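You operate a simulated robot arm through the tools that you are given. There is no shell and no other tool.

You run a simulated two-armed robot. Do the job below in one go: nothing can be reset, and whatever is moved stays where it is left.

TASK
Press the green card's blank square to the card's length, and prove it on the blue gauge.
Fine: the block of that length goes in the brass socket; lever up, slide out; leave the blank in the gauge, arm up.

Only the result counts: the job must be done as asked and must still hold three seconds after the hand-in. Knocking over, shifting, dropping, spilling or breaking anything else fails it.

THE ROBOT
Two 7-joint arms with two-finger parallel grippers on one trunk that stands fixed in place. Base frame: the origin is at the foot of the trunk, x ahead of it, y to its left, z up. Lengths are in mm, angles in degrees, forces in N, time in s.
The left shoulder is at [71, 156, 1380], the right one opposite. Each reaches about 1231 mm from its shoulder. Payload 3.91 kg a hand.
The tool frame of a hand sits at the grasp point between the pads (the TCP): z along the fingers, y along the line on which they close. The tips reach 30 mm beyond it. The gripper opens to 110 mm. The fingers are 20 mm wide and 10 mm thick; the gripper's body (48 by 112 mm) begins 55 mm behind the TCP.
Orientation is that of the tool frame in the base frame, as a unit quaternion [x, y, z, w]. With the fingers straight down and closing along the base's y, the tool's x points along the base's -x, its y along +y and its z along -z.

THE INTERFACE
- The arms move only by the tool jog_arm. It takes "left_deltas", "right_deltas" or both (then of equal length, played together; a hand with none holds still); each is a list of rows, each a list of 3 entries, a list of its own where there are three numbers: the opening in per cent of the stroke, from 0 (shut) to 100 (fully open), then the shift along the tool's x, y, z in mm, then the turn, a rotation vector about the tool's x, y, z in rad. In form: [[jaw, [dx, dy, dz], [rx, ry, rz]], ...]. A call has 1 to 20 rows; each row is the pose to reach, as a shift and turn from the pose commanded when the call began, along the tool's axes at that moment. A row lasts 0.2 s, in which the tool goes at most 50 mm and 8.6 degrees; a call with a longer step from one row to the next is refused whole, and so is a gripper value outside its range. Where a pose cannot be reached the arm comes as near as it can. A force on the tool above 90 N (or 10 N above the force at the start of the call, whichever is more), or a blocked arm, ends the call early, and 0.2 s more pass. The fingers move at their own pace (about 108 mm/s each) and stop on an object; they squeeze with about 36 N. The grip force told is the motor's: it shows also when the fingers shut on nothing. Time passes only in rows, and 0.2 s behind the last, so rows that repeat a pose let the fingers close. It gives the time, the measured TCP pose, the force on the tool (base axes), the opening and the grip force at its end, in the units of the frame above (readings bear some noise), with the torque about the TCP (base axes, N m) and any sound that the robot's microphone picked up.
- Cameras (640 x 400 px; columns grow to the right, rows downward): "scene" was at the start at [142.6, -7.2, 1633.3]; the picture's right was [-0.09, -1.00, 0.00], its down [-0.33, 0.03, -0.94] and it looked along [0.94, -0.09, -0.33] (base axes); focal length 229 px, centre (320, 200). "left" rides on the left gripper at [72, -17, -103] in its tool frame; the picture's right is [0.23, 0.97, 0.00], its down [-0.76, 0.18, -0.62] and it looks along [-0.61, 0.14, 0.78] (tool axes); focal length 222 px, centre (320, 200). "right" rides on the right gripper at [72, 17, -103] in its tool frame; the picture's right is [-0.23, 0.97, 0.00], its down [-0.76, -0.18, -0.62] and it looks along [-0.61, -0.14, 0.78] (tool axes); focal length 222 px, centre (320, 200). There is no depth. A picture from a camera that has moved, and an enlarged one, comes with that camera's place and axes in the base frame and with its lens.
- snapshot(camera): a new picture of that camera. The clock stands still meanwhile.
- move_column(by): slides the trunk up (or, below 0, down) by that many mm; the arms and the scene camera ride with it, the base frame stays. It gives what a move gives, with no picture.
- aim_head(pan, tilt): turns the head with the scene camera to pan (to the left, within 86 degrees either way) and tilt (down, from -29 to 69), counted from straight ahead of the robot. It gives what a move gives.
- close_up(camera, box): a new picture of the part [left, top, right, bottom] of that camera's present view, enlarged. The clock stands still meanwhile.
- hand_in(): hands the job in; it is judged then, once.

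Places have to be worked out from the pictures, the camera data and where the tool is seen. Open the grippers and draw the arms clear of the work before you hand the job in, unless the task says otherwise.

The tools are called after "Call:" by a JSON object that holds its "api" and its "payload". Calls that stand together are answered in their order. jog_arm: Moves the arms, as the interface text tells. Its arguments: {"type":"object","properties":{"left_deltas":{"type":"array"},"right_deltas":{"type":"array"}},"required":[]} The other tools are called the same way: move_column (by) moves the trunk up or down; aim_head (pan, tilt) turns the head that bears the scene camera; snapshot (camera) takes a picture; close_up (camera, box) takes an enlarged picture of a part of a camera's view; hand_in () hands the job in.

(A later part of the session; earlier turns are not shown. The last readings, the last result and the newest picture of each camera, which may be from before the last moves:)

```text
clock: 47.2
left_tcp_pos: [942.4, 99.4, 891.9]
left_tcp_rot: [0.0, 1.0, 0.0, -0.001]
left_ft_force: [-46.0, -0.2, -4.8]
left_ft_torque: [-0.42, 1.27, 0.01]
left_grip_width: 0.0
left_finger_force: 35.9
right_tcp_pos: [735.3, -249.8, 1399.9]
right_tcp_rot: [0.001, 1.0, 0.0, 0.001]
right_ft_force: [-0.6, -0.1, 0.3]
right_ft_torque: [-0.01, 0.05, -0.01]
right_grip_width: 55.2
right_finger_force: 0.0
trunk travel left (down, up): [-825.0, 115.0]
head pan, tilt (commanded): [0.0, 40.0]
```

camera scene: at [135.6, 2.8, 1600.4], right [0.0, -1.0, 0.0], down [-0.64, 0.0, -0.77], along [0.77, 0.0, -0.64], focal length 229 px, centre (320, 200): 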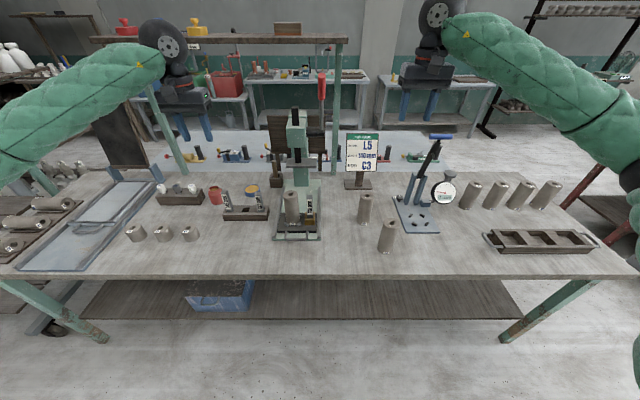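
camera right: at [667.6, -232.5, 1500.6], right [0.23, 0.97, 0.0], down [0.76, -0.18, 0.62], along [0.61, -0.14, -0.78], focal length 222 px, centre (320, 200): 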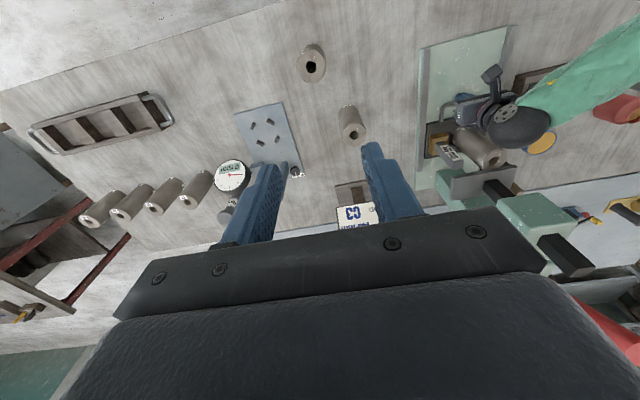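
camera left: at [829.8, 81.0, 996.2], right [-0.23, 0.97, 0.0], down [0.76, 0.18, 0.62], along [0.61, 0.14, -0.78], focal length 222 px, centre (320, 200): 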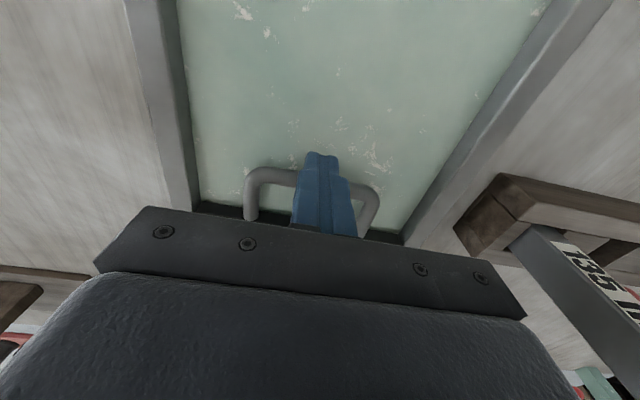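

The slide hit its stop (46 N). I'll back the left hand off, raise it and take it clear to the left.

Call:
{"api": "jog_arm", "payload": {"left_deltas": [[0, [10, 0, 0], [0, 0, 0]], [0, [40, 0, 0], [0, 0, 0]], [0, [80, 0, 0], [0, 0, 0]], [0, [120, 0, -10], [0, 0, 0]], [0, [150, 0, -45], [0, 0, 0]], [0, [170, 15, -85], [0, 0, 0]], [0, [185, 35, -125], [0, 0, 0]], [0, [200, 55, -165], [0, 0, 0]], [0, [210, 80, -205], [0, 0, 0]], [0, [220, 105, -245], [0, 0, 0]], [0, [230, 130, -285], [0, 0, 0]], [0, [240, 160, -320], [0, 0, 0]], [0, [245, 190, -355], [0, 0, 0]], [0, [245, 215, -385], [0, 0, 0]], [0, [245, 230, -400], [0, 0, 0]]]}}

Call:
{"api": "aim_head", "payload": {"pan": 0, "tilt": 22}}

Call:
{"api": "snapshot", "payload": {"camera": "scene"}}

Call:
{"api": "close_up", "payload": {"camera": "scene", "box": [240, 140, 360, 300]}}

Call:
{"api": "close_up", "payload": {"camera": "right", "box": [400, 60, 640, 360]}}

```text
clock: 50.4
left_tcp_pos: [702.5, 329.6, 1290.6]
left_tcp_rot: [0.0, 1.0, 0.0, 0.0]
left_ft_force: [0.6, 0.2, -0.2]
left_ft_torque: [-0.02, 0.03, -0.01]
left_grip_width: 0.0
left_finger_force: 35.7
right_tcp_pos: [738.9, -248.5, 1398.5]
right_tcp_rot: [0.0, 1.0, 0.001, -0.001]
right_ft_force: [-0.4, 0.2, 0.0]
right_ft_torque: [0.01, 0.01, -0.02]
right_grip_width: 55.0
right_finger_force: 0.2
trunk travel left (down, up): [-825.0, 115.0]
head pan, tilt (commanded): [0.0, 40.0]
```

```text
clock: 51.2
left_tcp_pos: [703.4, 328.1, 1291.6]
left_tcp_rot: [0.0, 1.0, 0.0, 0.001]
left_ft_force: [0.2, 0.1, 0.6]
left_ft_torque: [0.0, -0.01, 0.0]
left_grip_width: 0.0
left_finger_force: 36.6
right_tcp_pos: [738.3, -248.4, 1398.9]
right_tcp_rot: [0.0, 1.0, -0.001, 0.0]
right_ft_force: [-0.2, 0.2, 0.4]
right_ft_torque: [0.0, 0.0, -0.02]
right_grip_width: 54.6
right_finger_force: 0.1
trunk travel left (down, up): [-825.0, 115.0]
head pan, tilt (commanded): [0.0, 22.0]
```

```text
taken
camera scene: at [142.7, 1.4, 1628.6], right [0.0, -1.0, 0.0], down [-0.38, 0.0, -0.93], along [0.93, 0.0, -0.38], focal length 229 px, centre (320, 200)
```

scene: 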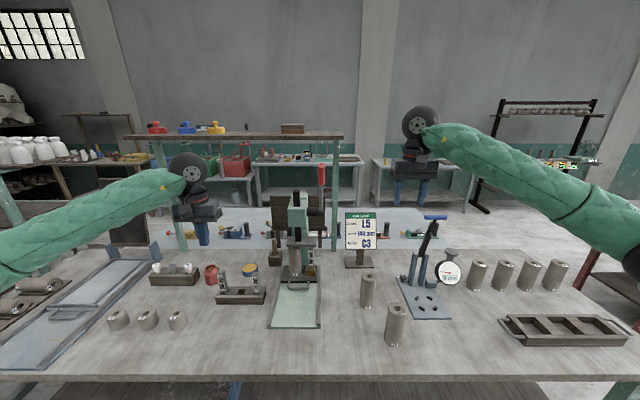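

```text
2.50 times, centred on (300, 220) of scene
camera zoom: at [142.7, 1.4, 1628.6], right [0.0, -1.0, 0.0], down [-0.38, 0.0, -0.93], along [0.93, 0.0, -0.38], focal length 572 px, centre (370, 150)
```

zoom: 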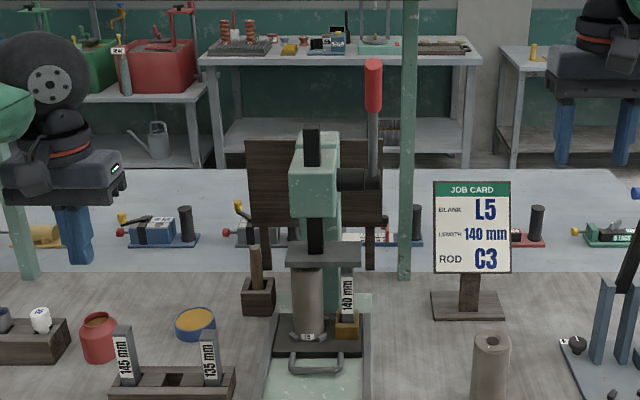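

```text
1.33 times, centred on (520, 210) of right
camera zoom: at [667.5, -232.3, 1500.7], right [0.23, 0.97, 0.0], down [0.76, -0.18, 0.62], along [0.61, -0.14, -0.78], focal length 296 px, centre (53, 187)
```

zoom: 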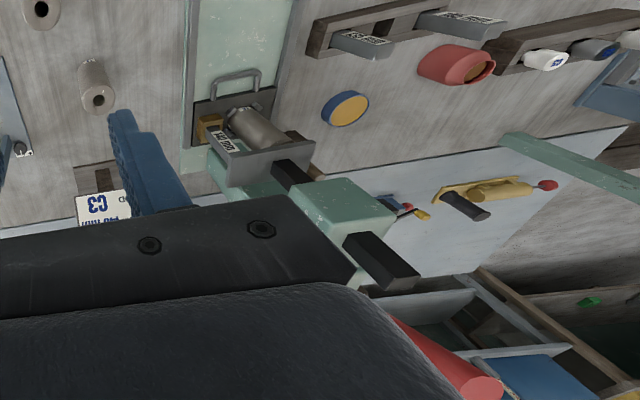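

The blank and block are under the platen. From two views the lever's red grip top is near (955, −6, 1438) with the hub near (1060, −6, 1200), so it leans toward the robot. I'll pitch the right hand 45° forward and bring it in front of the lever for a better look.

Call:
{"api": "jog_arm", "payload": {"right_deltas": [[80, [-5, 30, -20], [0, -0.1, 0]], [80, [-10, 65, -35], [0, -0.2, 0]], [80, [-15, 100, -50], [0, -0.3, 0]], [80, [-20, 135, -60], [0, -0.4, 0]], [80, [-25, 170, -70], [0, -0.5, 0]], [80, [-30, 200, -75], [0, -0.6, 0]], [80, [-35, 225, -81], [0, -0.7, 0]], [80, [-40, 243, -81], [0, -0.785, 0]], [80, [-40, 243, -81], [0, -0.785, 0]]]}}

Call:
{"api": "snapshot", "payload": {"camera": "right"}}

Call:
{"api": "snapshot", "payload": {"camera": "scene"}}

```text
clock: 53.2
left_tcp_pos: [703.8, 328.4, 1291.2]
left_tcp_rot: [0.001, 1.0, 0.0, 0.0]
left_ft_force: [0.9, -0.1, -0.1]
left_ft_torque: [0.04, 0.01, -0.03]
left_grip_width: 0.0
left_finger_force: 36.1
right_tcp_pos: [780.8, -8.2, 1480.4]
right_tcp_rot: [0.0, 0.924, 0.0, 0.383]
right_ft_force: [0.4, -0.4, -0.7]
right_ft_torque: [-0.01, 0.0, 0.0]
right_grip_width: 88.1
right_finger_force: 0.1
trunk travel left (down, up): [-825.0, 115.0]
head pan, tilt (commanded): [0.0, 22.0]
```

```text
taken
camera right: at [657.1, 9.3, 1500.0], right [0.16, 0.97, 0.16], down [0.1, -0.18, 0.98], along [0.98, -0.14, -0.12], focal length 222 px, centre (320, 200)
```

right: 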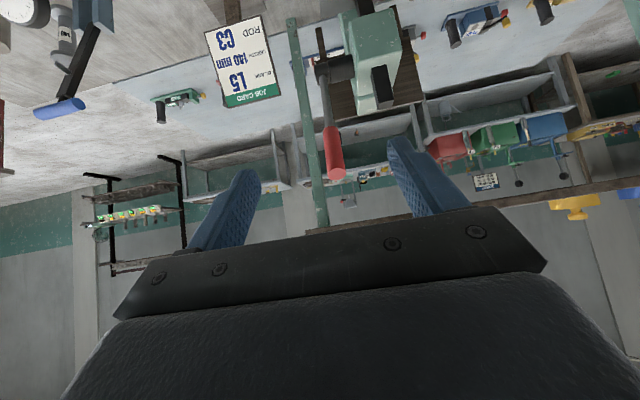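

```text
taken
camera scene: at [142.7, 1.0, 1628.7], right [0.0, -1.0, 0.0], down [-0.38, 0.0, -0.93], along [0.93, 0.0, -0.38], focal length 229 px, centre (320, 200)
```

scene: 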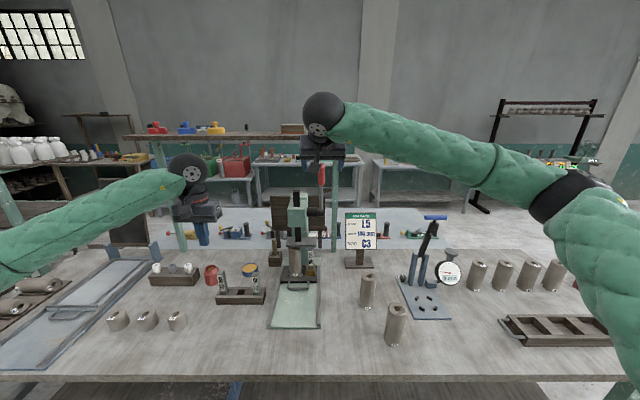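

Now the lever is plainly visible from the right hand camera (inverted). I'll zoom to measure it.

Call:
{"api": "close_up", "payload": {"camera": "right", "box": [270, 20, 430, 200]}}

Call:
{"api": "close_up", "payload": {"camera": "scene", "box": [270, 150, 340, 270]}}

```text
2.22 times, centred on (350, 110) of right
camera zoom: at [657.1, 9.3, 1500.0], right [0.16, 0.97, 0.16], down [0.1, -0.18, 0.98], along [0.98, -0.14, -0.12], focal length 494 px, centre (253, 400)
```

zoom: 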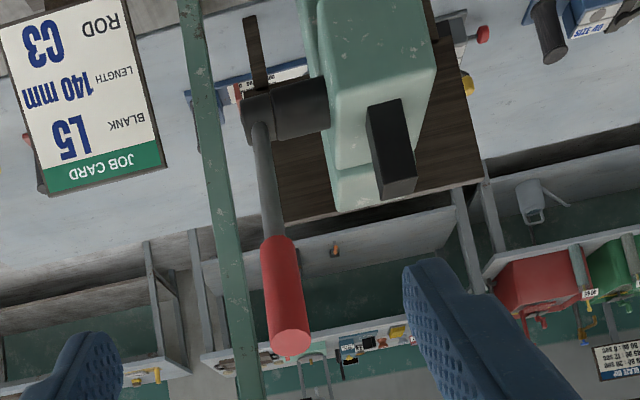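

```text
3.33 times, centred on (305, 210) of scene
camera zoom: at [142.7, 1.0, 1628.7], right [0.0, -1.0, 0.0], down [-0.38, 0.0, -0.93], along [0.93, 0.0, -0.38], focal length 763 px, centre (370, 167)
```

zoom: 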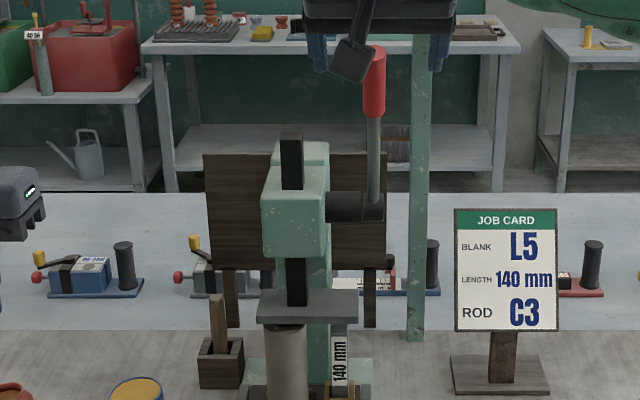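

From these views the hub is near (1049, −4.5, 1209), and the lever leans about 26° toward the robot with its end near (940, −5, 1433). I'll pitch the hand to 70° and go to a pre-grasp point in front of the grip.

Call:
{"api": "jog_arm", "payload": {"right_deltas": [[80, [-6, 1, 20], [0, -0.09, 0]], [80, [-12, 2, 40], [0, -0.18, 0]], [80, [-18, 3, 60], [0, -0.27, 0]], [80, [-24, 3.5, 80], [0, -0.36, 0]], [80, [-29.6, 3.7, 96.6], [0, -0.436, 0]], [80, [-29.6, 3.7, 96.6], [0, -0.436, 0]]]}}

Call:
{"api": "snapshot", "payload": {"camera": "right"}}

Call:
{"api": "close_up", "payload": {"camera": "scene", "box": [260, 110, 380, 260]}}

Call:
{"api": "snapshot", "payload": {"camera": "left"}}

```text
clock: 54.6
left_tcp_pos: [703.8, 330.1, 1291.4]
left_tcp_rot: [-0.001, 1.0, 0.0, -0.001]
left_ft_force: [1.2, 0.2, 0.0]
left_ft_torque: [-0.01, 0.0, -0.01]
left_grip_width: 0.0
left_finger_force: 36.1
right_tcp_pos: [870.3, -1.9, 1432.0]
right_tcp_rot: [0.0, 0.819, 0.0, 0.573]
right_ft_force: [-0.3, -0.4, 0.2]
right_ft_torque: [-0.01, 0.04, 0.04]
right_grip_width: 87.8
right_finger_force: 0.0
trunk travel left (down, up): [-825.0, 115.0]
head pan, tilt (commanded): [0.0, 22.0]
```

```text
taken
camera right: at [747.3, 13.5, 1398.2], right [0.08, 0.97, 0.21], down [-0.32, -0.18, 0.93], along [0.94, -0.14, 0.3], focal length 222 px, centre (320, 200)
```

right: 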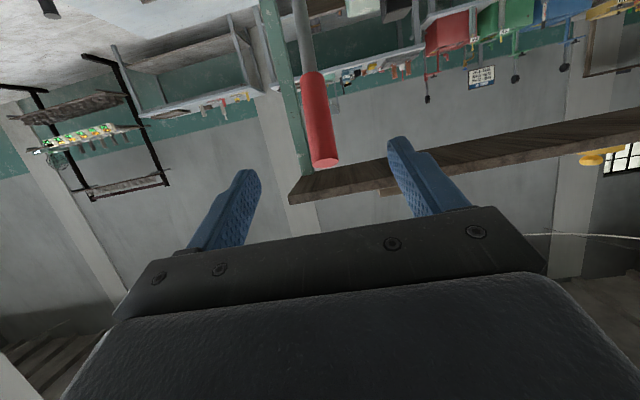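

```text
2.67 times, centred on (320, 185) of scene
camera zoom: at [142.3, 1.9, 1628.7], right [0.0, -1.0, 0.0], down [-0.37, 0.0, -0.93], along [0.93, 0.0, -0.37], focal length 610 px, centre (320, 240)
```

zoom: 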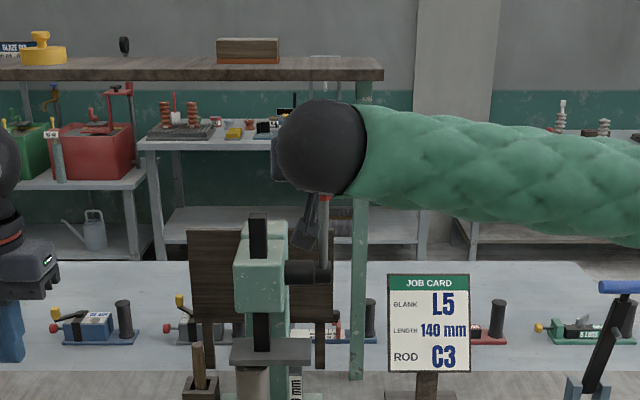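

```text
taken
camera left: at [631.3, 312.0, 1396.2], right [-0.23, 0.97, 0.0], down [0.76, 0.18, 0.62], along [0.61, 0.14, -0.78], focal length 222 px, centre (320, 200)
```

left: 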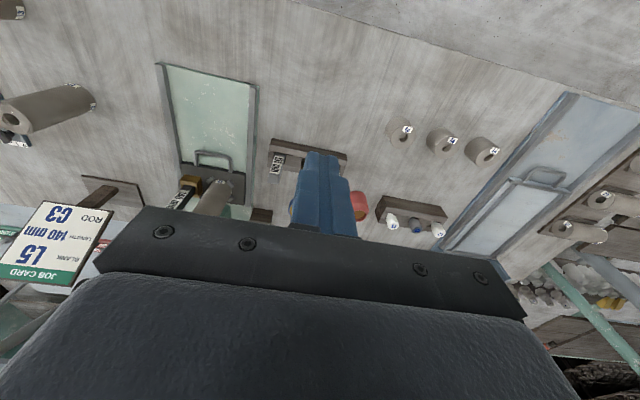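

The grip's middle is near (973, −4.5, 1386). I'll advance the open fingers around it, then check.

Call:
{"api": "jog_arm", "payload": {"right_deltas": [[80, [1.5, -1, 22], [0, 0, 0]], [80, [3, -1, 45], [0, 0, 0]], [80, [5, -1, 68], [0, 0, 0]], [80, [6.5, -1, 90], [0, 0, 0]], [80, [8, -1, 112], [0, 0, 0]], [80, [8, -1, 112], [0, 0, 0]]]}}

Call:
{"api": "snapshot", "payload": {"camera": "right"}}

Call:
{"api": "close_up", "payload": {"camera": "scene", "box": [260, 130, 380, 260]}}

```text
clock: 56.0
left_tcp_pos: [703.3, 329.5, 1291.0]
left_tcp_rot: [0.0, 1.0, 0.0, 0.0]
left_ft_force: [-0.3, -0.1, -0.2]
left_ft_torque: [-0.01, 0.01, -0.02]
left_grip_width: 0.0
left_finger_force: 36.0
right_tcp_pos: [971.2, -2.5, 1385.4]
right_tcp_rot: [0.0, 0.82, 0.0, 0.573]
right_ft_force: [-0.1, 1.2, 0.4]
right_ft_torque: [-0.03, 0.01, -0.03]
right_grip_width: 87.9
right_finger_force: 0.0
trunk travel left (down, up): [-825.0, 115.0]
head pan, tilt (commanded): [0.0, 22.0]
```

```text
taken
camera right: at [849.6, 12.8, 1351.9], right [0.08, 0.97, 0.21], down [-0.32, -0.18, 0.93], along [0.94, -0.14, 0.3], focal length 222 px, centre (320, 200)
```

right: 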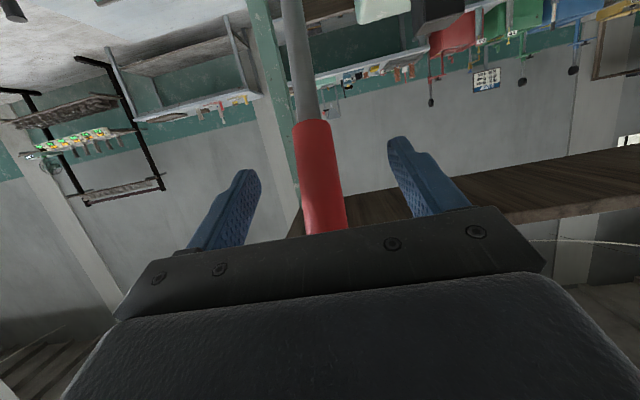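

```text
3.08 times, centred on (320, 195) of scene
camera zoom: at [142.3, 1.6, 1628.7], right [0.0, -1.0, 0.0], down [-0.37, 0.0, -0.93], along [0.93, 0.0, -0.37], focal length 704 px, centre (320, 215)
```

zoom: 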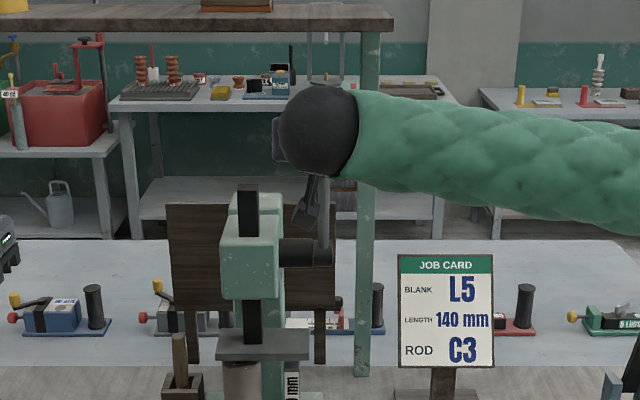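

The red grip runs squarely through the TCP. I'll close on it.

Call:
{"api": "jog_arm", "payload": {"right_deltas": [[0, [0, -1, 0], [0, 0, 0]], [0, [0, -1, 0], [0, 0, 0]], [0, [0, -1, 0], [0, 0, 0]], [0, [0, -1, 0], [0, 0, 0]]]}}

```text
clock: 57.0
left_tcp_pos: [703.8, 328.2, 1291.2]
left_tcp_rot: [0.0, 1.0, -0.001, 0.001]
left_ft_force: [0.2, 0.0, 0.1]
left_ft_torque: [-0.01, 0.01, 0.01]
left_grip_width: 0.1
left_finger_force: 35.6
right_tcp_pos: [972.1, -5.4, 1385.3]
right_tcp_rot: [0.0, 0.82, 0.0, 0.573]
right_ft_force: [2.6, -0.2, -1.4]
right_ft_torque: [-0.01, -0.44, -0.01]
right_grip_width: 26.0
right_finger_force: 45.0
trunk travel left (down, up): [-825.0, 115.0]
head pan, tilt (commanded): [0.0, 22.0]
```

Gripped at 26 mm. I'll start swinging the lever along its arc, about 20° first, to check the motion and force.

Call:
{"api": "jog_arm", "payload": {"right_deltas": [[0, [5, -1, -5], [0, 0, 0]], [0, [10.2, -1, -9.4], [0, 0, 0]], [0, [21.1, -1, -17.9], [0, 0, 0]], [0, [32.5, -1, -25.8], [0, 0, 0]], [0, [44.4, -1, -32.7], [0, 0, 0]], [0, [56.8, -1, -38.8], [0, 0, 0]], [0, [56.8, -1, -38.8], [0, 0, 0]]]}}

Call:
{"api": "close_up", "payload": {"camera": "scene", "box": [260, 130, 380, 280]}}

Call:
{"api": "snapshot", "payload": {"camera": "right"}}

```text
clock: 58.6
left_tcp_pos: [703.5, 329.2, 1290.8]
left_tcp_rot: [0.0, 1.0, -0.001, 0.0]
left_ft_force: [0.4, -0.6, 0.3]
left_ft_torque: [0.01, 0.02, 0.02]
left_grip_width: 0.0
left_finger_force: 36.1
right_tcp_pos: [915.9, -5.9, 1344.9]
right_tcp_rot: [0.0, 0.82, 0.0, 0.573]
right_ft_force: [6.0, 3.8, 1.2]
right_ft_torque: [0.03, -1.34, -0.02]
right_grip_width: 25.7
right_finger_force: 45.3
trunk travel left (down, up): [-825.0, 115.0]
head pan, tilt (commanded): [0.0, 22.0]
```

```text
2.67 times, centred on (320, 205) of scene
camera zoom: at [143.2, 2.4, 1628.6], right [0.0, -1.0, 0.0], down [-0.38, 0.0, -0.93], along [0.93, 0.0, -0.38], focal length 610 px, centre (320, 187)
```

zoom: 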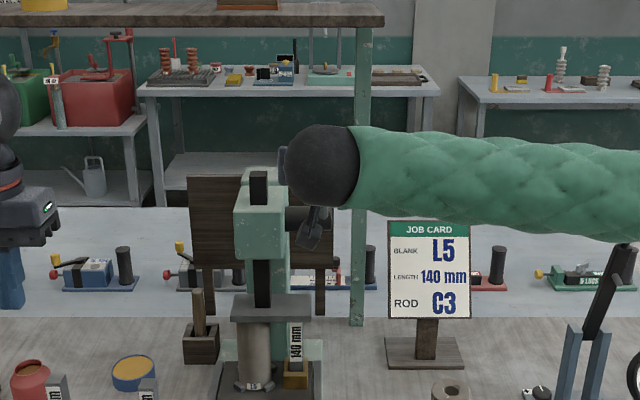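

```text
taken
camera right: at [794.3, 11.7, 1311.7], right [0.08, 0.97, 0.21], down [-0.32, -0.18, 0.93], along [0.94, -0.14, 0.3], focal length 222 px, centre (320, 200)
```

right: 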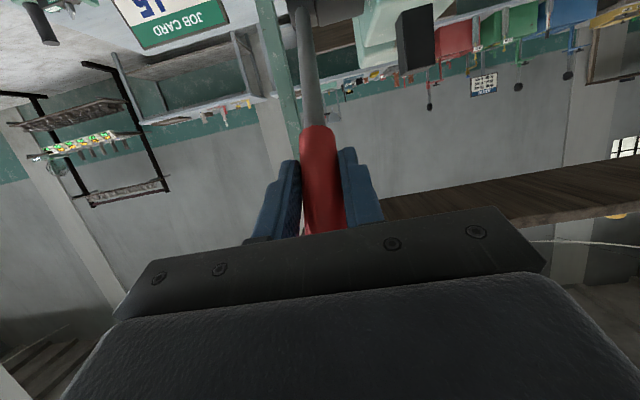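

The lever follows and the platen has descended most of its gap. I'll continue in 2° steps, turning the hand with the lever, and watch the force.

Call:
{"api": "jog_arm", "payload": {"right_deltas": [[0, [6.3, 0, -2.8], [0, -0.035, 0]], [0, [12.8, 0, -5.2], [0, -0.07, 0]], [0, [19.4, 0, -7.6], [0, -0.105, 0]], [0, [25.8, 0, -9.6], [0, -0.14, 0]], [0, [25.8, 0, -9.6], [0, -0.14, 0]]]}}

Call:
{"api": "close_up", "payload": {"camera": "scene", "box": [270, 220, 330, 290]}}

```text
clock: 59.9
left_tcp_pos: [704.0, 329.1, 1289.1]
left_tcp_rot: [0.0, 1.0, 0.0, -0.001]
left_ft_force: [-0.4, -0.3, 0.2]
left_ft_torque: [0.03, 0.01, -0.05]
left_grip_width: 0.3
left_finger_force: 35.8
right_tcp_pos: [897.9, -5.6, 1324.0]
right_tcp_rot: [-0.001, 0.777, 0.0, 0.629]
right_ft_force: [1.2, 6.5, -5.4]
right_ft_torque: [-0.22, 0.09, 0.15]
right_grip_width: 25.9
right_finger_force: 44.9
trunk travel left (down, up): [-825.0, 115.0]
head pan, tilt (commanded): [0.0, 22.0]
```

```text
5.71 times, centred on (300, 255) of scene
camera zoom: at [143.8, 2.0, 1628.5], right [0.0, -1.0, 0.0], down [-0.38, 0.0, -0.93], along [0.93, 0.0, -0.38], focal length 1307 px, centre (434, -114)
```

zoom: 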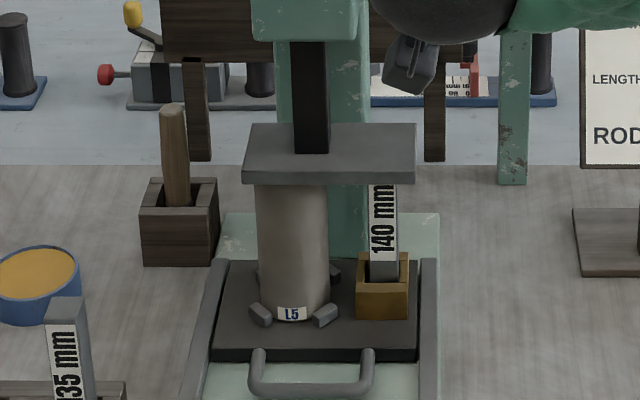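

Platen is now right at the blank's top and forces are still light. Continuing 2° per row.

Call:
{"api": "jog_arm", "payload": {"right_deltas": [[0, [6.3, 0, -2.7], [0, -0.035, 0]], [0, [12.8, 0, -5.2], [0, -0.07, 0]], [0, [19.3, 0, -7.6], [0, -0.105, 0]], [0, [25.9, 0, -9.7], [0, -0.14, 0]], [0, [25.9, 0, -9.7], [0, -0.14, 0]]]}}

Call:
{"api": "close_up", "payload": {"camera": "scene", "box": [270, 220, 330, 290]}}

```text
clock: 61.0
left_tcp_pos: [702.9, 327.4, 1290.0]
left_tcp_rot: [0.0, 1.0, 0.0, -0.001]
left_ft_force: [0.3, 0.2, 0.0]
left_ft_torque: [0.0, -0.02, -0.02]
left_grip_width: 0.0
left_finger_force: 35.9
right_tcp_pos: [882.0, -7.6, 1298.6]
right_tcp_rot: [0.0, 0.733, 0.0, 0.68]
right_ft_force: [-3.4, 0.1, -0.3]
right_ft_torque: [-0.02, 0.05, -0.01]
right_grip_width: 0.3
right_finger_force: 37.8
trunk travel left (down, up): [-825.0, 115.0]
head pan, tilt (commanded): [0.0, 22.0]
```

```text
5.71 times, centred on (300, 255) of scene
camera zoom: at [142.5, 0.0, 1628.2], right [0.0, -1.0, 0.0], down [-0.38, 0.0, -0.93], along [0.93, 0.0, -0.38], focal length 1307 px, centre (434, -114)
```

zoom: 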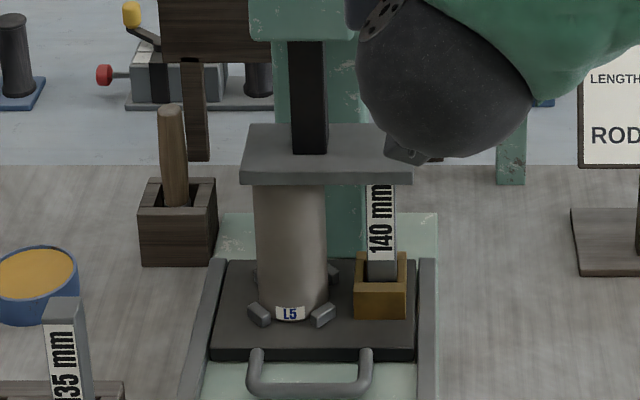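

The fingers slipped off (jaw closed on nothing): the lever now meets the blank's resistance. I'll look at where the lever is.

Call:
{"api": "snapshot", "payload": {"camera": "right"}}

Call:
{"api": "snapshot", "payload": {"camera": "scene"}}

Call:
{"api": "close_up", "payload": {"camera": "scene", "box": [260, 130, 380, 280]}}

```text
taken
camera right: at [773.8, 9.0, 1233.0], right [0.02, 0.97, 0.23], down [-0.56, -0.18, 0.81], along [0.83, -0.14, 0.55], focal length 222 px, centre (320, 200)
```

right: 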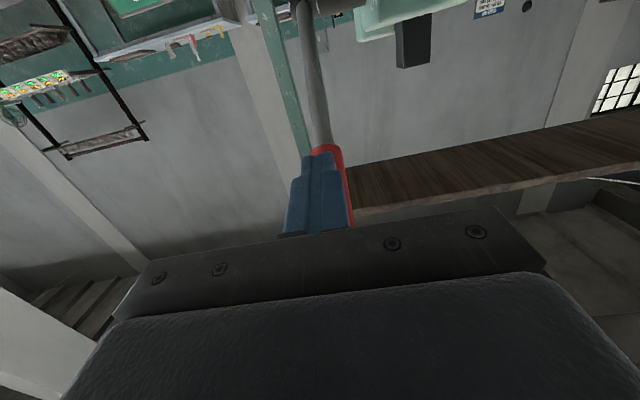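

```text
taken
camera scene: at [142.5, 0.0, 1628.2], right [0.0, -1.0, 0.0], down [-0.38, 0.0, -0.93], along [0.93, 0.0, -0.38], focal length 229 px, centre (320, 200)
```

scene: 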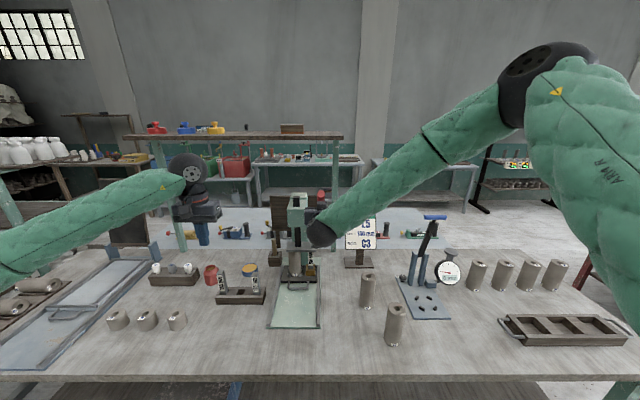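

```text
2.67 times, centred on (320, 205) of scene
camera zoom: at [142.5, 0.0, 1628.2], right [0.0, -1.0, 0.0], down [-0.38, 0.0, -0.93], along [0.93, 0.0, -0.38], focal length 610 px, centre (320, 187)
```

zoom: 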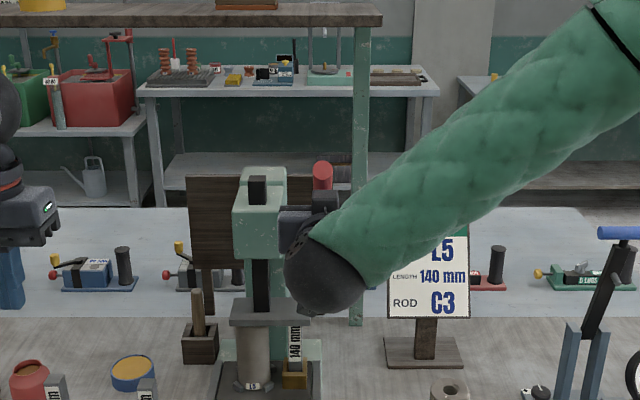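

The lever has stayed at about 54°, with my fingers beneath it. Friction grip isn't enough, so I'll retract and re-approach with the hand aligned to the lever and rolled 90°, so a finger bears on it from above.

Call:
{"api": "jog_arm", "payload": {"right_deltas": [[0, [0, 0, -40], [0, 0, 0]], [0, [0, 0, -80], [0, 0, 0]], [40, [0, 0, -120], [0, 0, 0]], [80, [-30, 0, -125], [0, 0.12, 0]], [80, [-60, 0, -125], [0, 0.24, 0]], [80, [-90, 0, -120], [0, 0.36, 0]], [80, [-103, 0, -115], [0, 0.48, 0]], [80, [-103.4, 1, -110], [0, 0.553, 0]], [80, [-103.4, 1, -110], [0, 0.553, 0]]]}}

Call:
{"api": "snapshot", "payload": {"camera": "right"}}

Call:
{"api": "close_up", "payload": {"camera": "scene", "box": [260, 130, 380, 280]}}

```text
clock: 63.0
left_tcp_pos: [702.3, 330.1, 1291.0]
left_tcp_rot: [0.0, 1.0, -0.001, 0.0]
left_ft_force: [-0.6, -0.2, 0.2]
left_ft_torque: [-0.02, -0.01, -0.01]
left_grip_width: 0.0
left_finger_force: 35.7
right_tcp_pos: [779.6, -5.0, 1412.0]
right_tcp_rot: [0.0, 0.891, 0.0, 0.455]
right_ft_force: [-0.1, -0.3, 0.2]
right_ft_torque: [-0.02, 0.03, -0.01]
right_grip_width: 87.9
right_finger_force: 0.1
trunk travel left (down, up): [-825.0, 115.0]
head pan, tilt (commanded): [0.0, 22.0]
```

```text
taken
camera right: at [654.5, 11.8, 1413.3], right [0.13, 0.97, 0.18], down [-0.06, -0.18, 0.98], along [0.99, -0.14, 0.04], focal length 222 px, centre (320, 200)
```

right: 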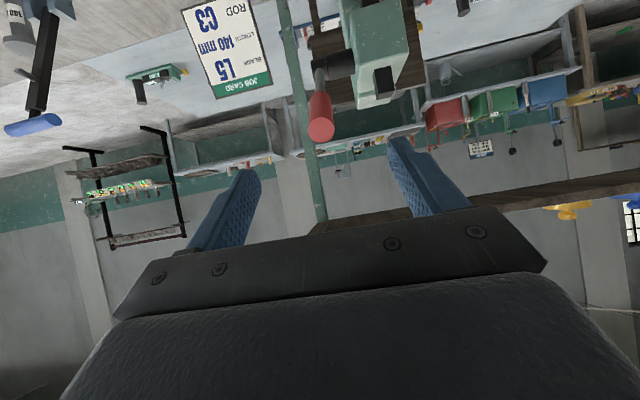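

```text
2.67 times, centred on (320, 205) of scene
camera zoom: at [142.4, 1.9, 1628.7], right [0.0, -1.0, 0.0], down [-0.38, 0.0, -0.93], along [0.93, 0.0, -0.38], focal length 610 px, centre (320, 187)
```

zoom: 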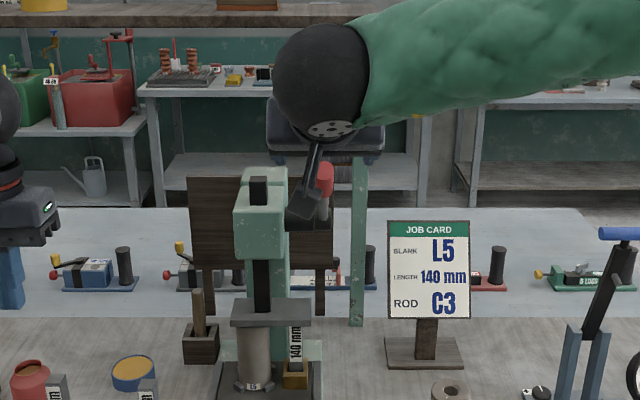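

Hub, lever end and hand line up on the 54° axis. I'll roll the hand −90° about its approach axis here, well clear of the lever.

Call:
{"api": "jog_arm", "payload": {"right_deltas": [[80, [0, 0, 0], [0, 0, -0.14]], [80, [0, 0, 0], [0, 0, -0.28]], [80, [0, 0, 0], [0, 0, -0.42]], [80, [0, 0, 0], [0, 0, -0.56]], [80, [0, 0, 0], [0, 0, -0.7]], [80, [0, 0, 0], [0, 0, -0.84]], [80, [0, 0, 0], [0, 0, -0.98]], [80, [0, 0, 0], [0, 0, -1.12]], [80, [0, 0, 0], [0, 0, -1.26]], [80, [0, 0, 0], [0, 0, -1.4]], [80, [0, 0, 0], [0, 0, -1.5]], [80, [0, 0, 0], [0, 0, -1.571]], [80, [0, 0, 0], [0, 0, -1.571]]]}}

Call:
{"api": "snapshot", "payload": {"camera": "right"}}

Call:
{"api": "snapshot", "payload": {"camera": "scene"}}

```text
clock: 65.8
left_tcp_pos: [702.4, 329.4, 1291.5]
left_tcp_rot: [0.001, 1.0, -0.001, -0.001]
left_ft_force: [0.5, -0.7, 0.7]
left_ft_torque: [-0.02, -0.05, 0.0]
left_grip_width: 0.3
left_finger_force: 35.6
right_tcp_pos: [781.4, -3.9, 1411.7]
right_tcp_rot: [-0.628, 0.63, -0.323, 0.323]
right_ft_force: [0.2, -0.7, 0.6]
right_ft_torque: [0.04, 0.01, 0.01]
right_grip_width: 88.0
right_finger_force: 0.0
trunk travel left (down, up): [-825.0, 115.0]
head pan, tilt (commanded): [0.0, 22.0]
```

```text
taken
camera right: at [687.3, -77.4, 1458.0], right [-0.57, 0.23, -0.79], down [-0.4, 0.76, 0.51], along [0.72, 0.61, -0.34], focal length 222 px, centre (320, 200)
```

right: 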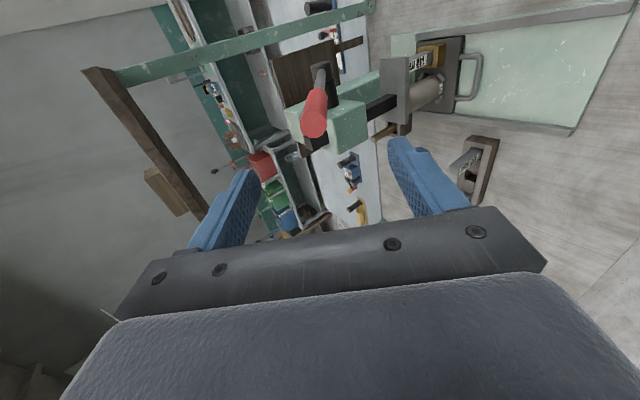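

```text
taken
camera scene: at [142.6, 1.7, 1628.7], right [0.0, -1.0, 0.0], down [-0.38, 0.0, -0.93], along [0.93, 0.0, -0.38], focal length 229 px, centre (320, 200)
```

scene: 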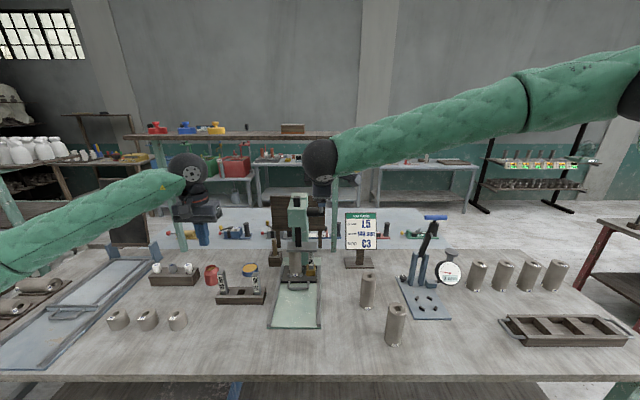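

The lever end sits between the finger planes. I'll advance 140 mm along the lever with a small correction.

Call:
{"api": "jog_arm", "payload": {"right_deltas": [[80, [0, -3, 30], [0, 0, 0]], [80, [0, -6, 60], [0, 0, 0]], [80, [0, -6, 90], [0, 0, 0]], [80, [0, -6, 115], [0, 0, 0]], [80, [0, -6, 138], [0, 0, 0]], [80, [0, -6, 138], [0, 0, 0]]]}}

Call:
{"api": "snapshot", "payload": {"camera": "right"}}

```text
clock: 67.2
left_tcp_pos: [703.4, 329.1, 1291.8]
left_tcp_rot: [0.0, 1.0, 0.0, 0.0]
left_ft_force: [-0.7, -0.4, -0.3]
left_ft_torque: [-0.02, -0.01, -0.02]
left_grip_width: 0.0
left_finger_force: 35.9
right_tcp_pos: [896.3, -4.5, 1336.5]
right_tcp_rot: [0.63, -0.629, 0.322, -0.323]
right_ft_force: [0.3, 0.1, -0.4]
right_ft_torque: [0.01, 0.0, 0.03]
right_grip_width: 88.0
right_finger_force: 0.0
trunk travel left (down, up): [-825.0, 115.0]
head pan, tilt (commanded): [0.0, 22.0]
```

```text
taken
camera right: at [802.3, -77.4, 1381.7], right [-0.57, 0.23, -0.79], down [-0.4, 0.76, 0.51], along [0.72, 0.61, -0.34], focal length 222 px, centre (320, 200)
```

right: 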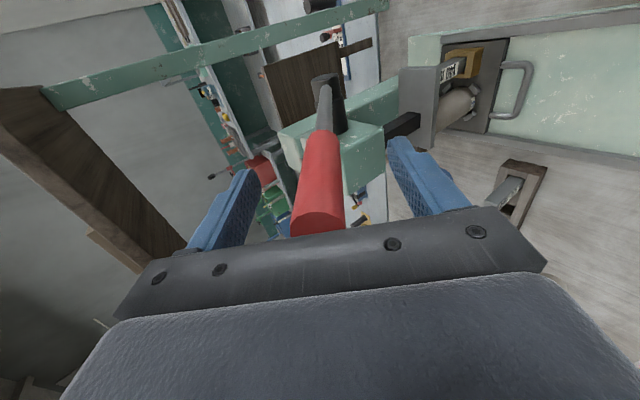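

The fingers sandwich the grip above and below, well aligned. I'll close on it.

Call:
{"api": "jog_arm", "payload": {"right_deltas": [[0, [0, 0, 0], [0, 0, 0]], [0, [0, 0, 0], [0, 0, 0]], [0, [0, 0, 0], [0, 0, 0]], [0, [0, 0, 0], [0, 0, 0]]]}}

```text
clock: 68.2
left_tcp_pos: [702.9, 330.1, 1289.8]
left_tcp_rot: [0.0, 1.0, 0.0, 0.001]
left_ft_force: [0.6, -0.9, 0.3]
left_ft_torque: [0.01, -0.05, 0.02]
left_grip_width: 0.0
left_finger_force: 36.3
right_tcp_pos: [895.4, -3.7, 1332.9]
right_tcp_rot: [-0.63, 0.63, -0.321, 0.321]
right_ft_force: [-11.2, 0.7, -13.6]
right_ft_torque: [0.17, 3.28, 0.17]
right_grip_width: 27.2
right_finger_force: 44.7
trunk travel left (down, up): [-825.0, 115.0]
head pan, tilt (commanded): [0.0, 22.0]
```

Closed on the lever (27 mm). Now I'll press down in 1° steps about the hub.

Call:
{"api": "jog_arm", "payload": {"right_deltas": [[0, [0, 4, 0], [0.0175, 0, 0]], [0, [0, 8, 0], [0.035, 0, 0]], [0, [0, 11.5, 0.2], [0.052, 0, 0]], [0, [0, 15, 0.5], [0.07, 0, 0]], [0, [0, 15, 0.5], [0.07, 0, 0]]]}}

Call:
{"api": "close_up", "payload": {"camera": "scene", "box": [270, 220, 330, 290]}}

```text
clock: 69.5
left_tcp_pos: [704.8, 329.4, 1290.6]
left_tcp_rot: [0.001, 1.0, 0.0, -0.001]
left_ft_force: [0.5, 0.6, 0.5]
left_ft_torque: [0.0, -0.04, 0.02]
left_grip_width: 0.1
left_finger_force: 35.8
right_tcp_pos: [890.9, -4.4, 1329.9]
right_tcp_rot: [-0.615, 0.617, -0.347, 0.347]
right_ft_force: [38.9, 4.9, 46.2]
right_ft_torque: [-0.05, 3.05, 0.09]
right_grip_width: 30.8
right_finger_force: 45.3
trunk travel left (down, up): [-825.0, 115.0]
head pan, tilt (commanded): [0.0, 22.0]
```

```text
5.71 times, centred on (300, 255) of scene
camera zoom: at [144.3, 2.6, 1629.3], right [0.0, -1.0, 0.0], down [-0.38, 0.0, -0.93], along [0.93, 0.0, -0.38], focal length 1307 px, centre (434, -114)
```

zoom: 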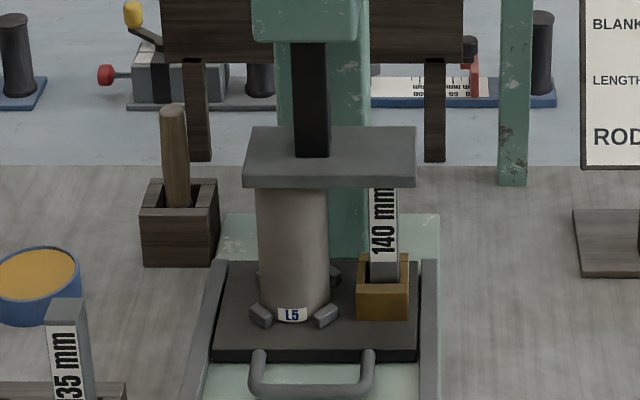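

The press now resists at about 60 N with the lever barely moving, so the blank needs more force. I'll push further in small increments.

Call:
{"api": "jog_arm", "payload": {"right_deltas": [[0, [0, 2, 0], [0.005, 0, 0]], [0, [0, 3.5, 0], [0.01, 0, 0]], [0, [0, 3.5, 0], [0.01, 0, 0]], [0, [0, 3.5, 0], [0.01, 0, 0]]]}}

Call:
{"api": "close_up", "payload": {"camera": "scene", "box": [270, 220, 330, 290]}}

Call:
{"api": "snapshot", "payload": {"camera": "right"}}

```text
clock: 70.0
left_tcp_pos: [704.4, 330.5, 1288.8]
left_tcp_rot: [0.0, 1.0, -0.001, -0.001]
left_ft_force: [0.0, 0.4, -0.5]
left_ft_torque: [0.02, 0.02, -0.02]
left_grip_width: 0.0
left_finger_force: 35.8
right_tcp_pos: [891.3, -3.8, 1329.4]
right_tcp_rot: [-0.613, 0.616, -0.35, 0.352]
right_ft_force: [22.5, 6.8, 18.0]
right_ft_torque: [-0.02, 2.93, 0.06]
right_grip_width: 31.8
right_finger_force: 45.3
trunk travel left (down, up): [-825.0, 115.0]
head pan, tilt (commanded): [0.0, 22.0]
stopped in row 2 (right hand): the force on the tool passed its limit at 92 N (the readings are from after the stop); the commanded pose is now the measured one
```

```text
5.71 times, centred on (300, 255) of scene
camera zoom: at [144.0, 2.9, 1627.6], right [0.0, -1.0, 0.0], down [-0.38, 0.0, -0.93], along [0.93, 0.0, -0.38], focal length 1307 px, centre (434, -114)
```

zoom: 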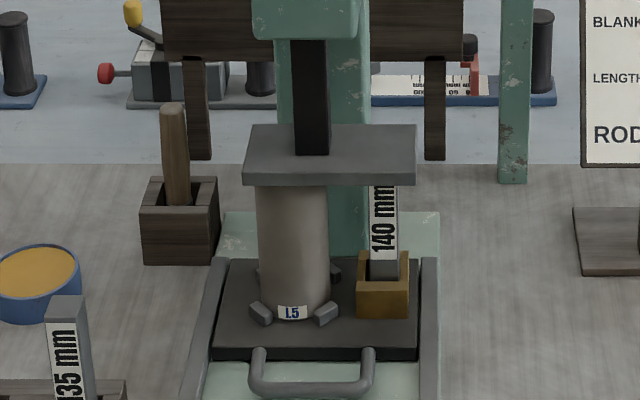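

```text
taken
camera right: at [794.2, -76.7, 1366.1], right [-0.49, 0.23, -0.84], down [-0.44, 0.76, 0.47], along [0.75, 0.61, -0.27], focal length 222 px, centre (320, 200)
```

right: 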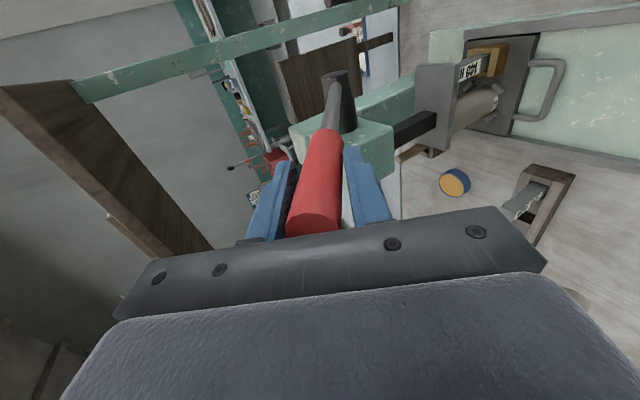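

At 92 N the lever did not move further, so either the blank is very stiff or the platen has already met the block. I'll use the left hand camera at platen height to inspect the contact from the front-left.

Call:
{"api": "jog_arm", "payload": {"left_deltas": [[0, [-8, -20, 25], [0, -0.13, 0]], [0, [-16, -40, 50], [0, -0.26, 0]], [0, [-24, -60, 75], [0, -0.39, 0]], [0, [-32, -80, 100], [0, -0.52, 0]], [0, [-40, -100, 125], [0, -0.65, 0]], [0, [-48, -120, 150], [0, -0.78, 0]], [0, [-60, -133, 180], [0, -0.91, 0]], [0, [-75, -133, 205], [0, -1.04, 0]], [0, [-95, -133, 230], [0, -1.047, 0]], [0, [-120, -133, 250], [0, -1.047, 0]], [0, [-145, -133, 265], [0, -1.047, 0]], [0, [-160, -133, 278], [0, -1.047, 0]], [0, [-160, -133, 278], [0, -1.047, 0]]]}}

Call:
{"api": "snapshot", "payload": {"camera": "left"}}

Call:
{"api": "snapshot", "payload": {"camera": "scene"}}

```text
clock: 72.8
left_tcp_pos: [785.2, 192.9, 1087.5]
left_tcp_rot: [0.007, 0.878, -0.005, 0.478]
left_ft_force: [0.2, -0.7, -0.8]
left_ft_torque: [-0.01, 0.02, -0.01]
left_grip_width: 0.1
left_finger_force: 36.3
left hand out of reach, approached as far as the arm can: row 8, 9, 10, 11, 12, 13
right_tcp_pos: [890.0, -5.3, 1329.2]
right_tcp_rot: [-0.613, 0.616, -0.35, 0.351]
right_ft_force: [39.4, 8.3, 47.9]
right_ft_torque: [0.08, 3.09, 0.2]
right_grip_width: 31.2
right_finger_force: 45.2
trunk travel left (down, up): [-825.0, 115.0]
head pan, tilt (commanded): [0.0, 22.0]
```

```text
taken
camera left: at [659.7, 178.0, 1084.4], right [-0.11, 0.98, -0.19], down [-0.11, 0.18, 0.98], along [0.99, 0.12, 0.08], focal length 222 px, centre (320, 200)
```

left: 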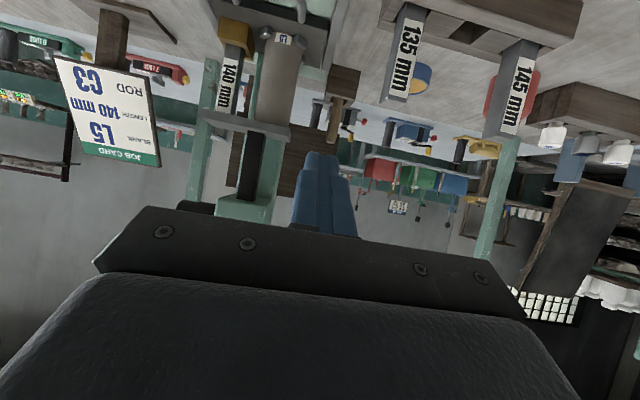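

```text
taken
camera scene: at [143.6, 2.8, 1628.8], right [0.0, -1.0, 0.0], down [-0.38, 0.0, -0.93], along [0.93, 0.0, -0.38], focal length 229 px, centre (320, 200)
```

scene: 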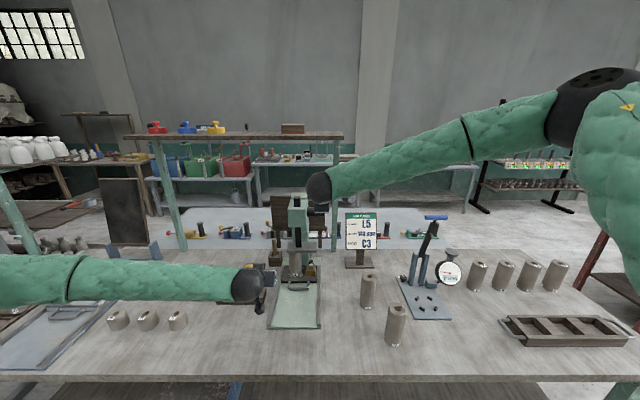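

The view is good enough; I'll zoom in on platen, blank and block.

Call:
{"api": "close_up", "payload": {"camera": "left", "box": [190, 20, 310, 150]}}

Call:
{"api": "close_up", "payload": {"camera": "right", "box": [380, 20, 560, 180]}}

```text
3.08 times, centred on (250, 85) of left
camera zoom: at [659.7, 178.0, 1084.4], right [-0.11, 0.98, -0.19], down [-0.11, 0.18, 0.98], along [0.99, 0.12, 0.08], focal length 684 px, centre (535, 554)
```

zoom: 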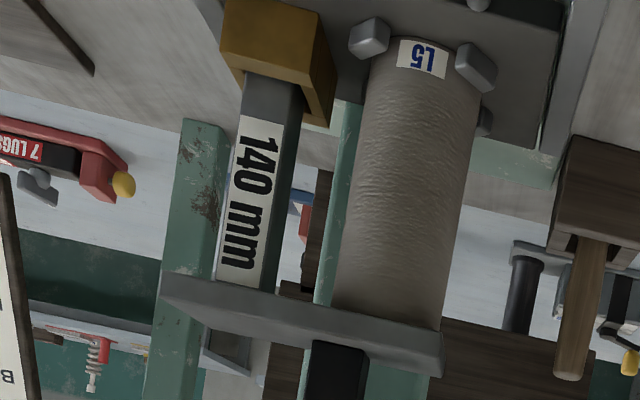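

```text
2.50 times, centred on (470, 100) of right
camera zoom: at [793.5, -76.9, 1366.0], right [-0.5, 0.23, -0.84], down [-0.44, 0.76, 0.47], along [0.75, 0.61, -0.27], focal length 555 px, centre (-55, 450)
```

zoom: 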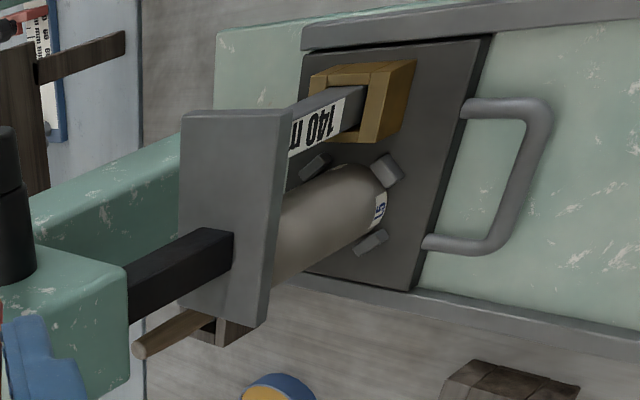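

I'll compare the label's distance to the block top on a neighbouring block with what shows under the platen.

Call:
{"api": "close_up", "payload": {"camera": "left", "box": [370, 0, 450, 110]}}

Call:
{"api": "close_up", "payload": {"camera": "left", "box": [195, 60, 285, 160]}}

```text
3.64 times, centred on (410, 55) of left
camera zoom: at [659.7, 178.0, 1084.4], right [-0.11, 0.98, -0.19], down [-0.11, 0.18, 0.98], along [0.99, 0.12, 0.08], focal length 808 px, centre (-7, 727)
```

zoom: 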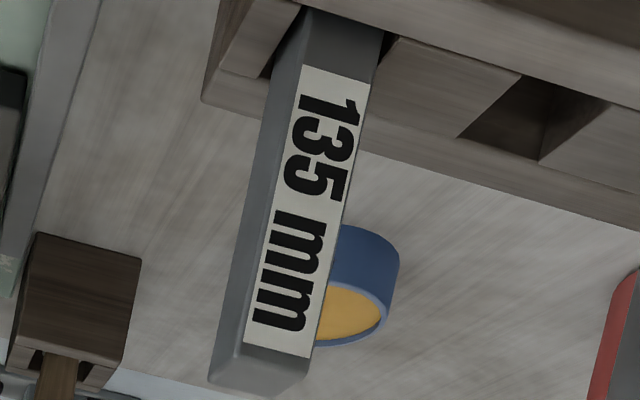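

```text
4.00 times, centred on (240, 110) of left
camera zoom: at [659.7, 178.0, 1084.4], right [-0.11, 0.98, -0.19], down [-0.11, 0.18, 0.98], along [0.99, 0.12, 0.08], focal length 888 px, centre (640, 560)
```

zoom: 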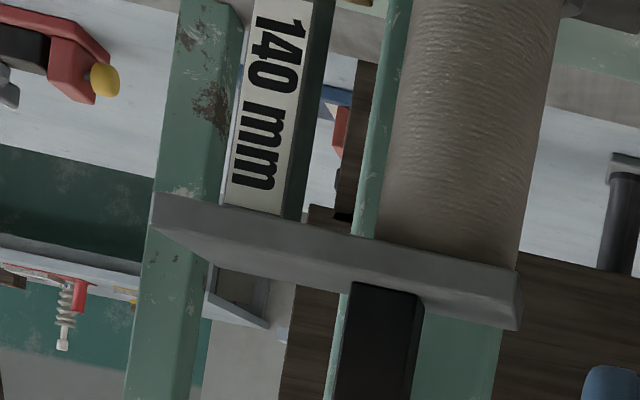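

Under the platen, the block's label ends almost at the platen edge. That puts the platen within about 1 mm of the block top, so the press is home on the 140 block. I'll raise the lever back along its arc.

Call:
{"api": "jog_arm", "payload": {"right_deltas": [[0, [0, -7, 0.9], [-0.06, 0, 0]], [0, [0, -17.8, 2.6], [-0.16, 0, 0]], [0, [0, -31.9, 5.8], [-0.267, 0, 0]], [0, [0, -45.7, 10], [-0.337, 0, 0]], [0, [0, -59.2, 15.2], [-0.407, 0, 0]], [0, [0, -72.2, 21.2], [-0.477, 0, 0]], [0, [0, -78.5, 24.5], [-0.51, 0, 0]], [0, [0, -78.5, 24.5], [-0.51, 0, 0]]]}}

Call:
{"api": "snapshot", "payload": {"camera": "right"}}

Call:
{"api": "close_up", "payload": {"camera": "scene", "box": [260, 130, 380, 290]}}

Call:
{"api": "close_up", "payload": {"camera": "left", "box": [190, 20, 310, 150]}}

```text
clock: 74.6
left_tcp_pos: [785.4, 193.3, 1086.8]
left_tcp_rot: [0.007, 0.879, -0.005, 0.477]
left_ft_force: [0.5, -0.5, -0.8]
left_ft_torque: [0.04, 0.0, -0.02]
left_grip_width: 0.0
left_finger_force: 36.1
right_tcp_pos: [900.8, -5.7, 1342.3]
right_tcp_rot: [-0.64, 0.641, -0.3, 0.3]
right_ft_force: [1.1, 4.3, -1.5]
right_ft_torque: [-0.14, -0.65, -0.13]
right_grip_width: 25.7
right_finger_force: 44.8
right hand out of reach, approached as far as the arm can: row 3, 4, 5, 6, 7, 8
trunk travel left (down, up): [-825.0, 115.0]
head pan, tilt (commanded): [0.0, 22.0]
```

```text
taken
camera right: at [810.5, -77.5, 1394.5], right [-0.62, 0.23, -0.75], down [-0.36, 0.76, 0.54], along [0.69, 0.61, -0.39], focal length 222 px, centre (320, 200)
```

right: 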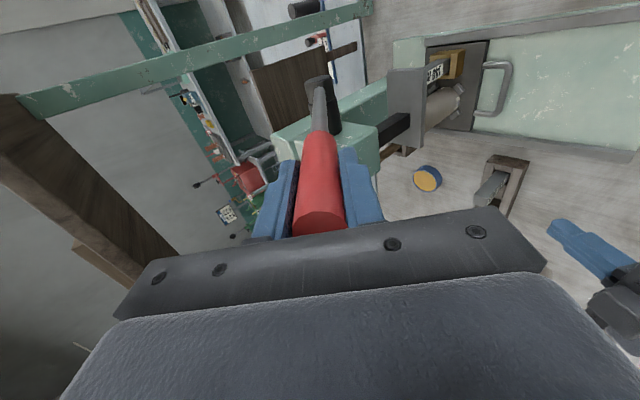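

```text
2.50 times, centred on (320, 210) of scene
camera zoom: at [142.9, 2.4, 1628.6], right [0.0, -1.0, 0.0], down [-0.38, 0.0, -0.93], along [0.93, 0.0, -0.38], focal length 572 px, centre (320, 175)
```

zoom: 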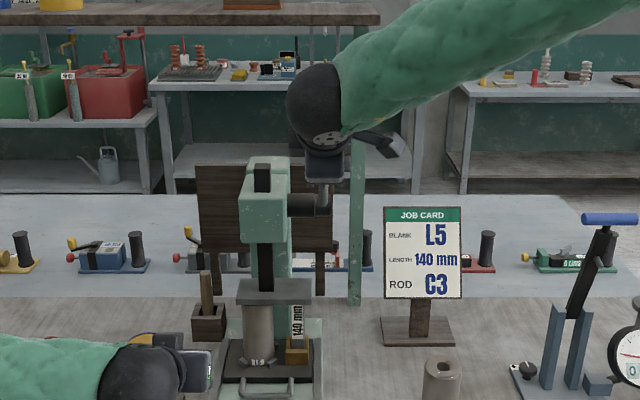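

```text
3.08 times, centred on (250, 85) of left
camera zoom: at [659.2, 177.7, 1084.5], right [-0.11, 0.98, -0.19], down [-0.11, 0.18, 0.98], along [0.99, 0.12, 0.08], focal length 684 px, centre (535, 554)
```

zoom: 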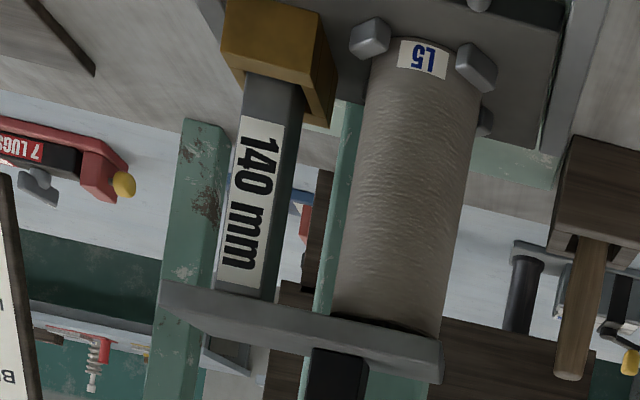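

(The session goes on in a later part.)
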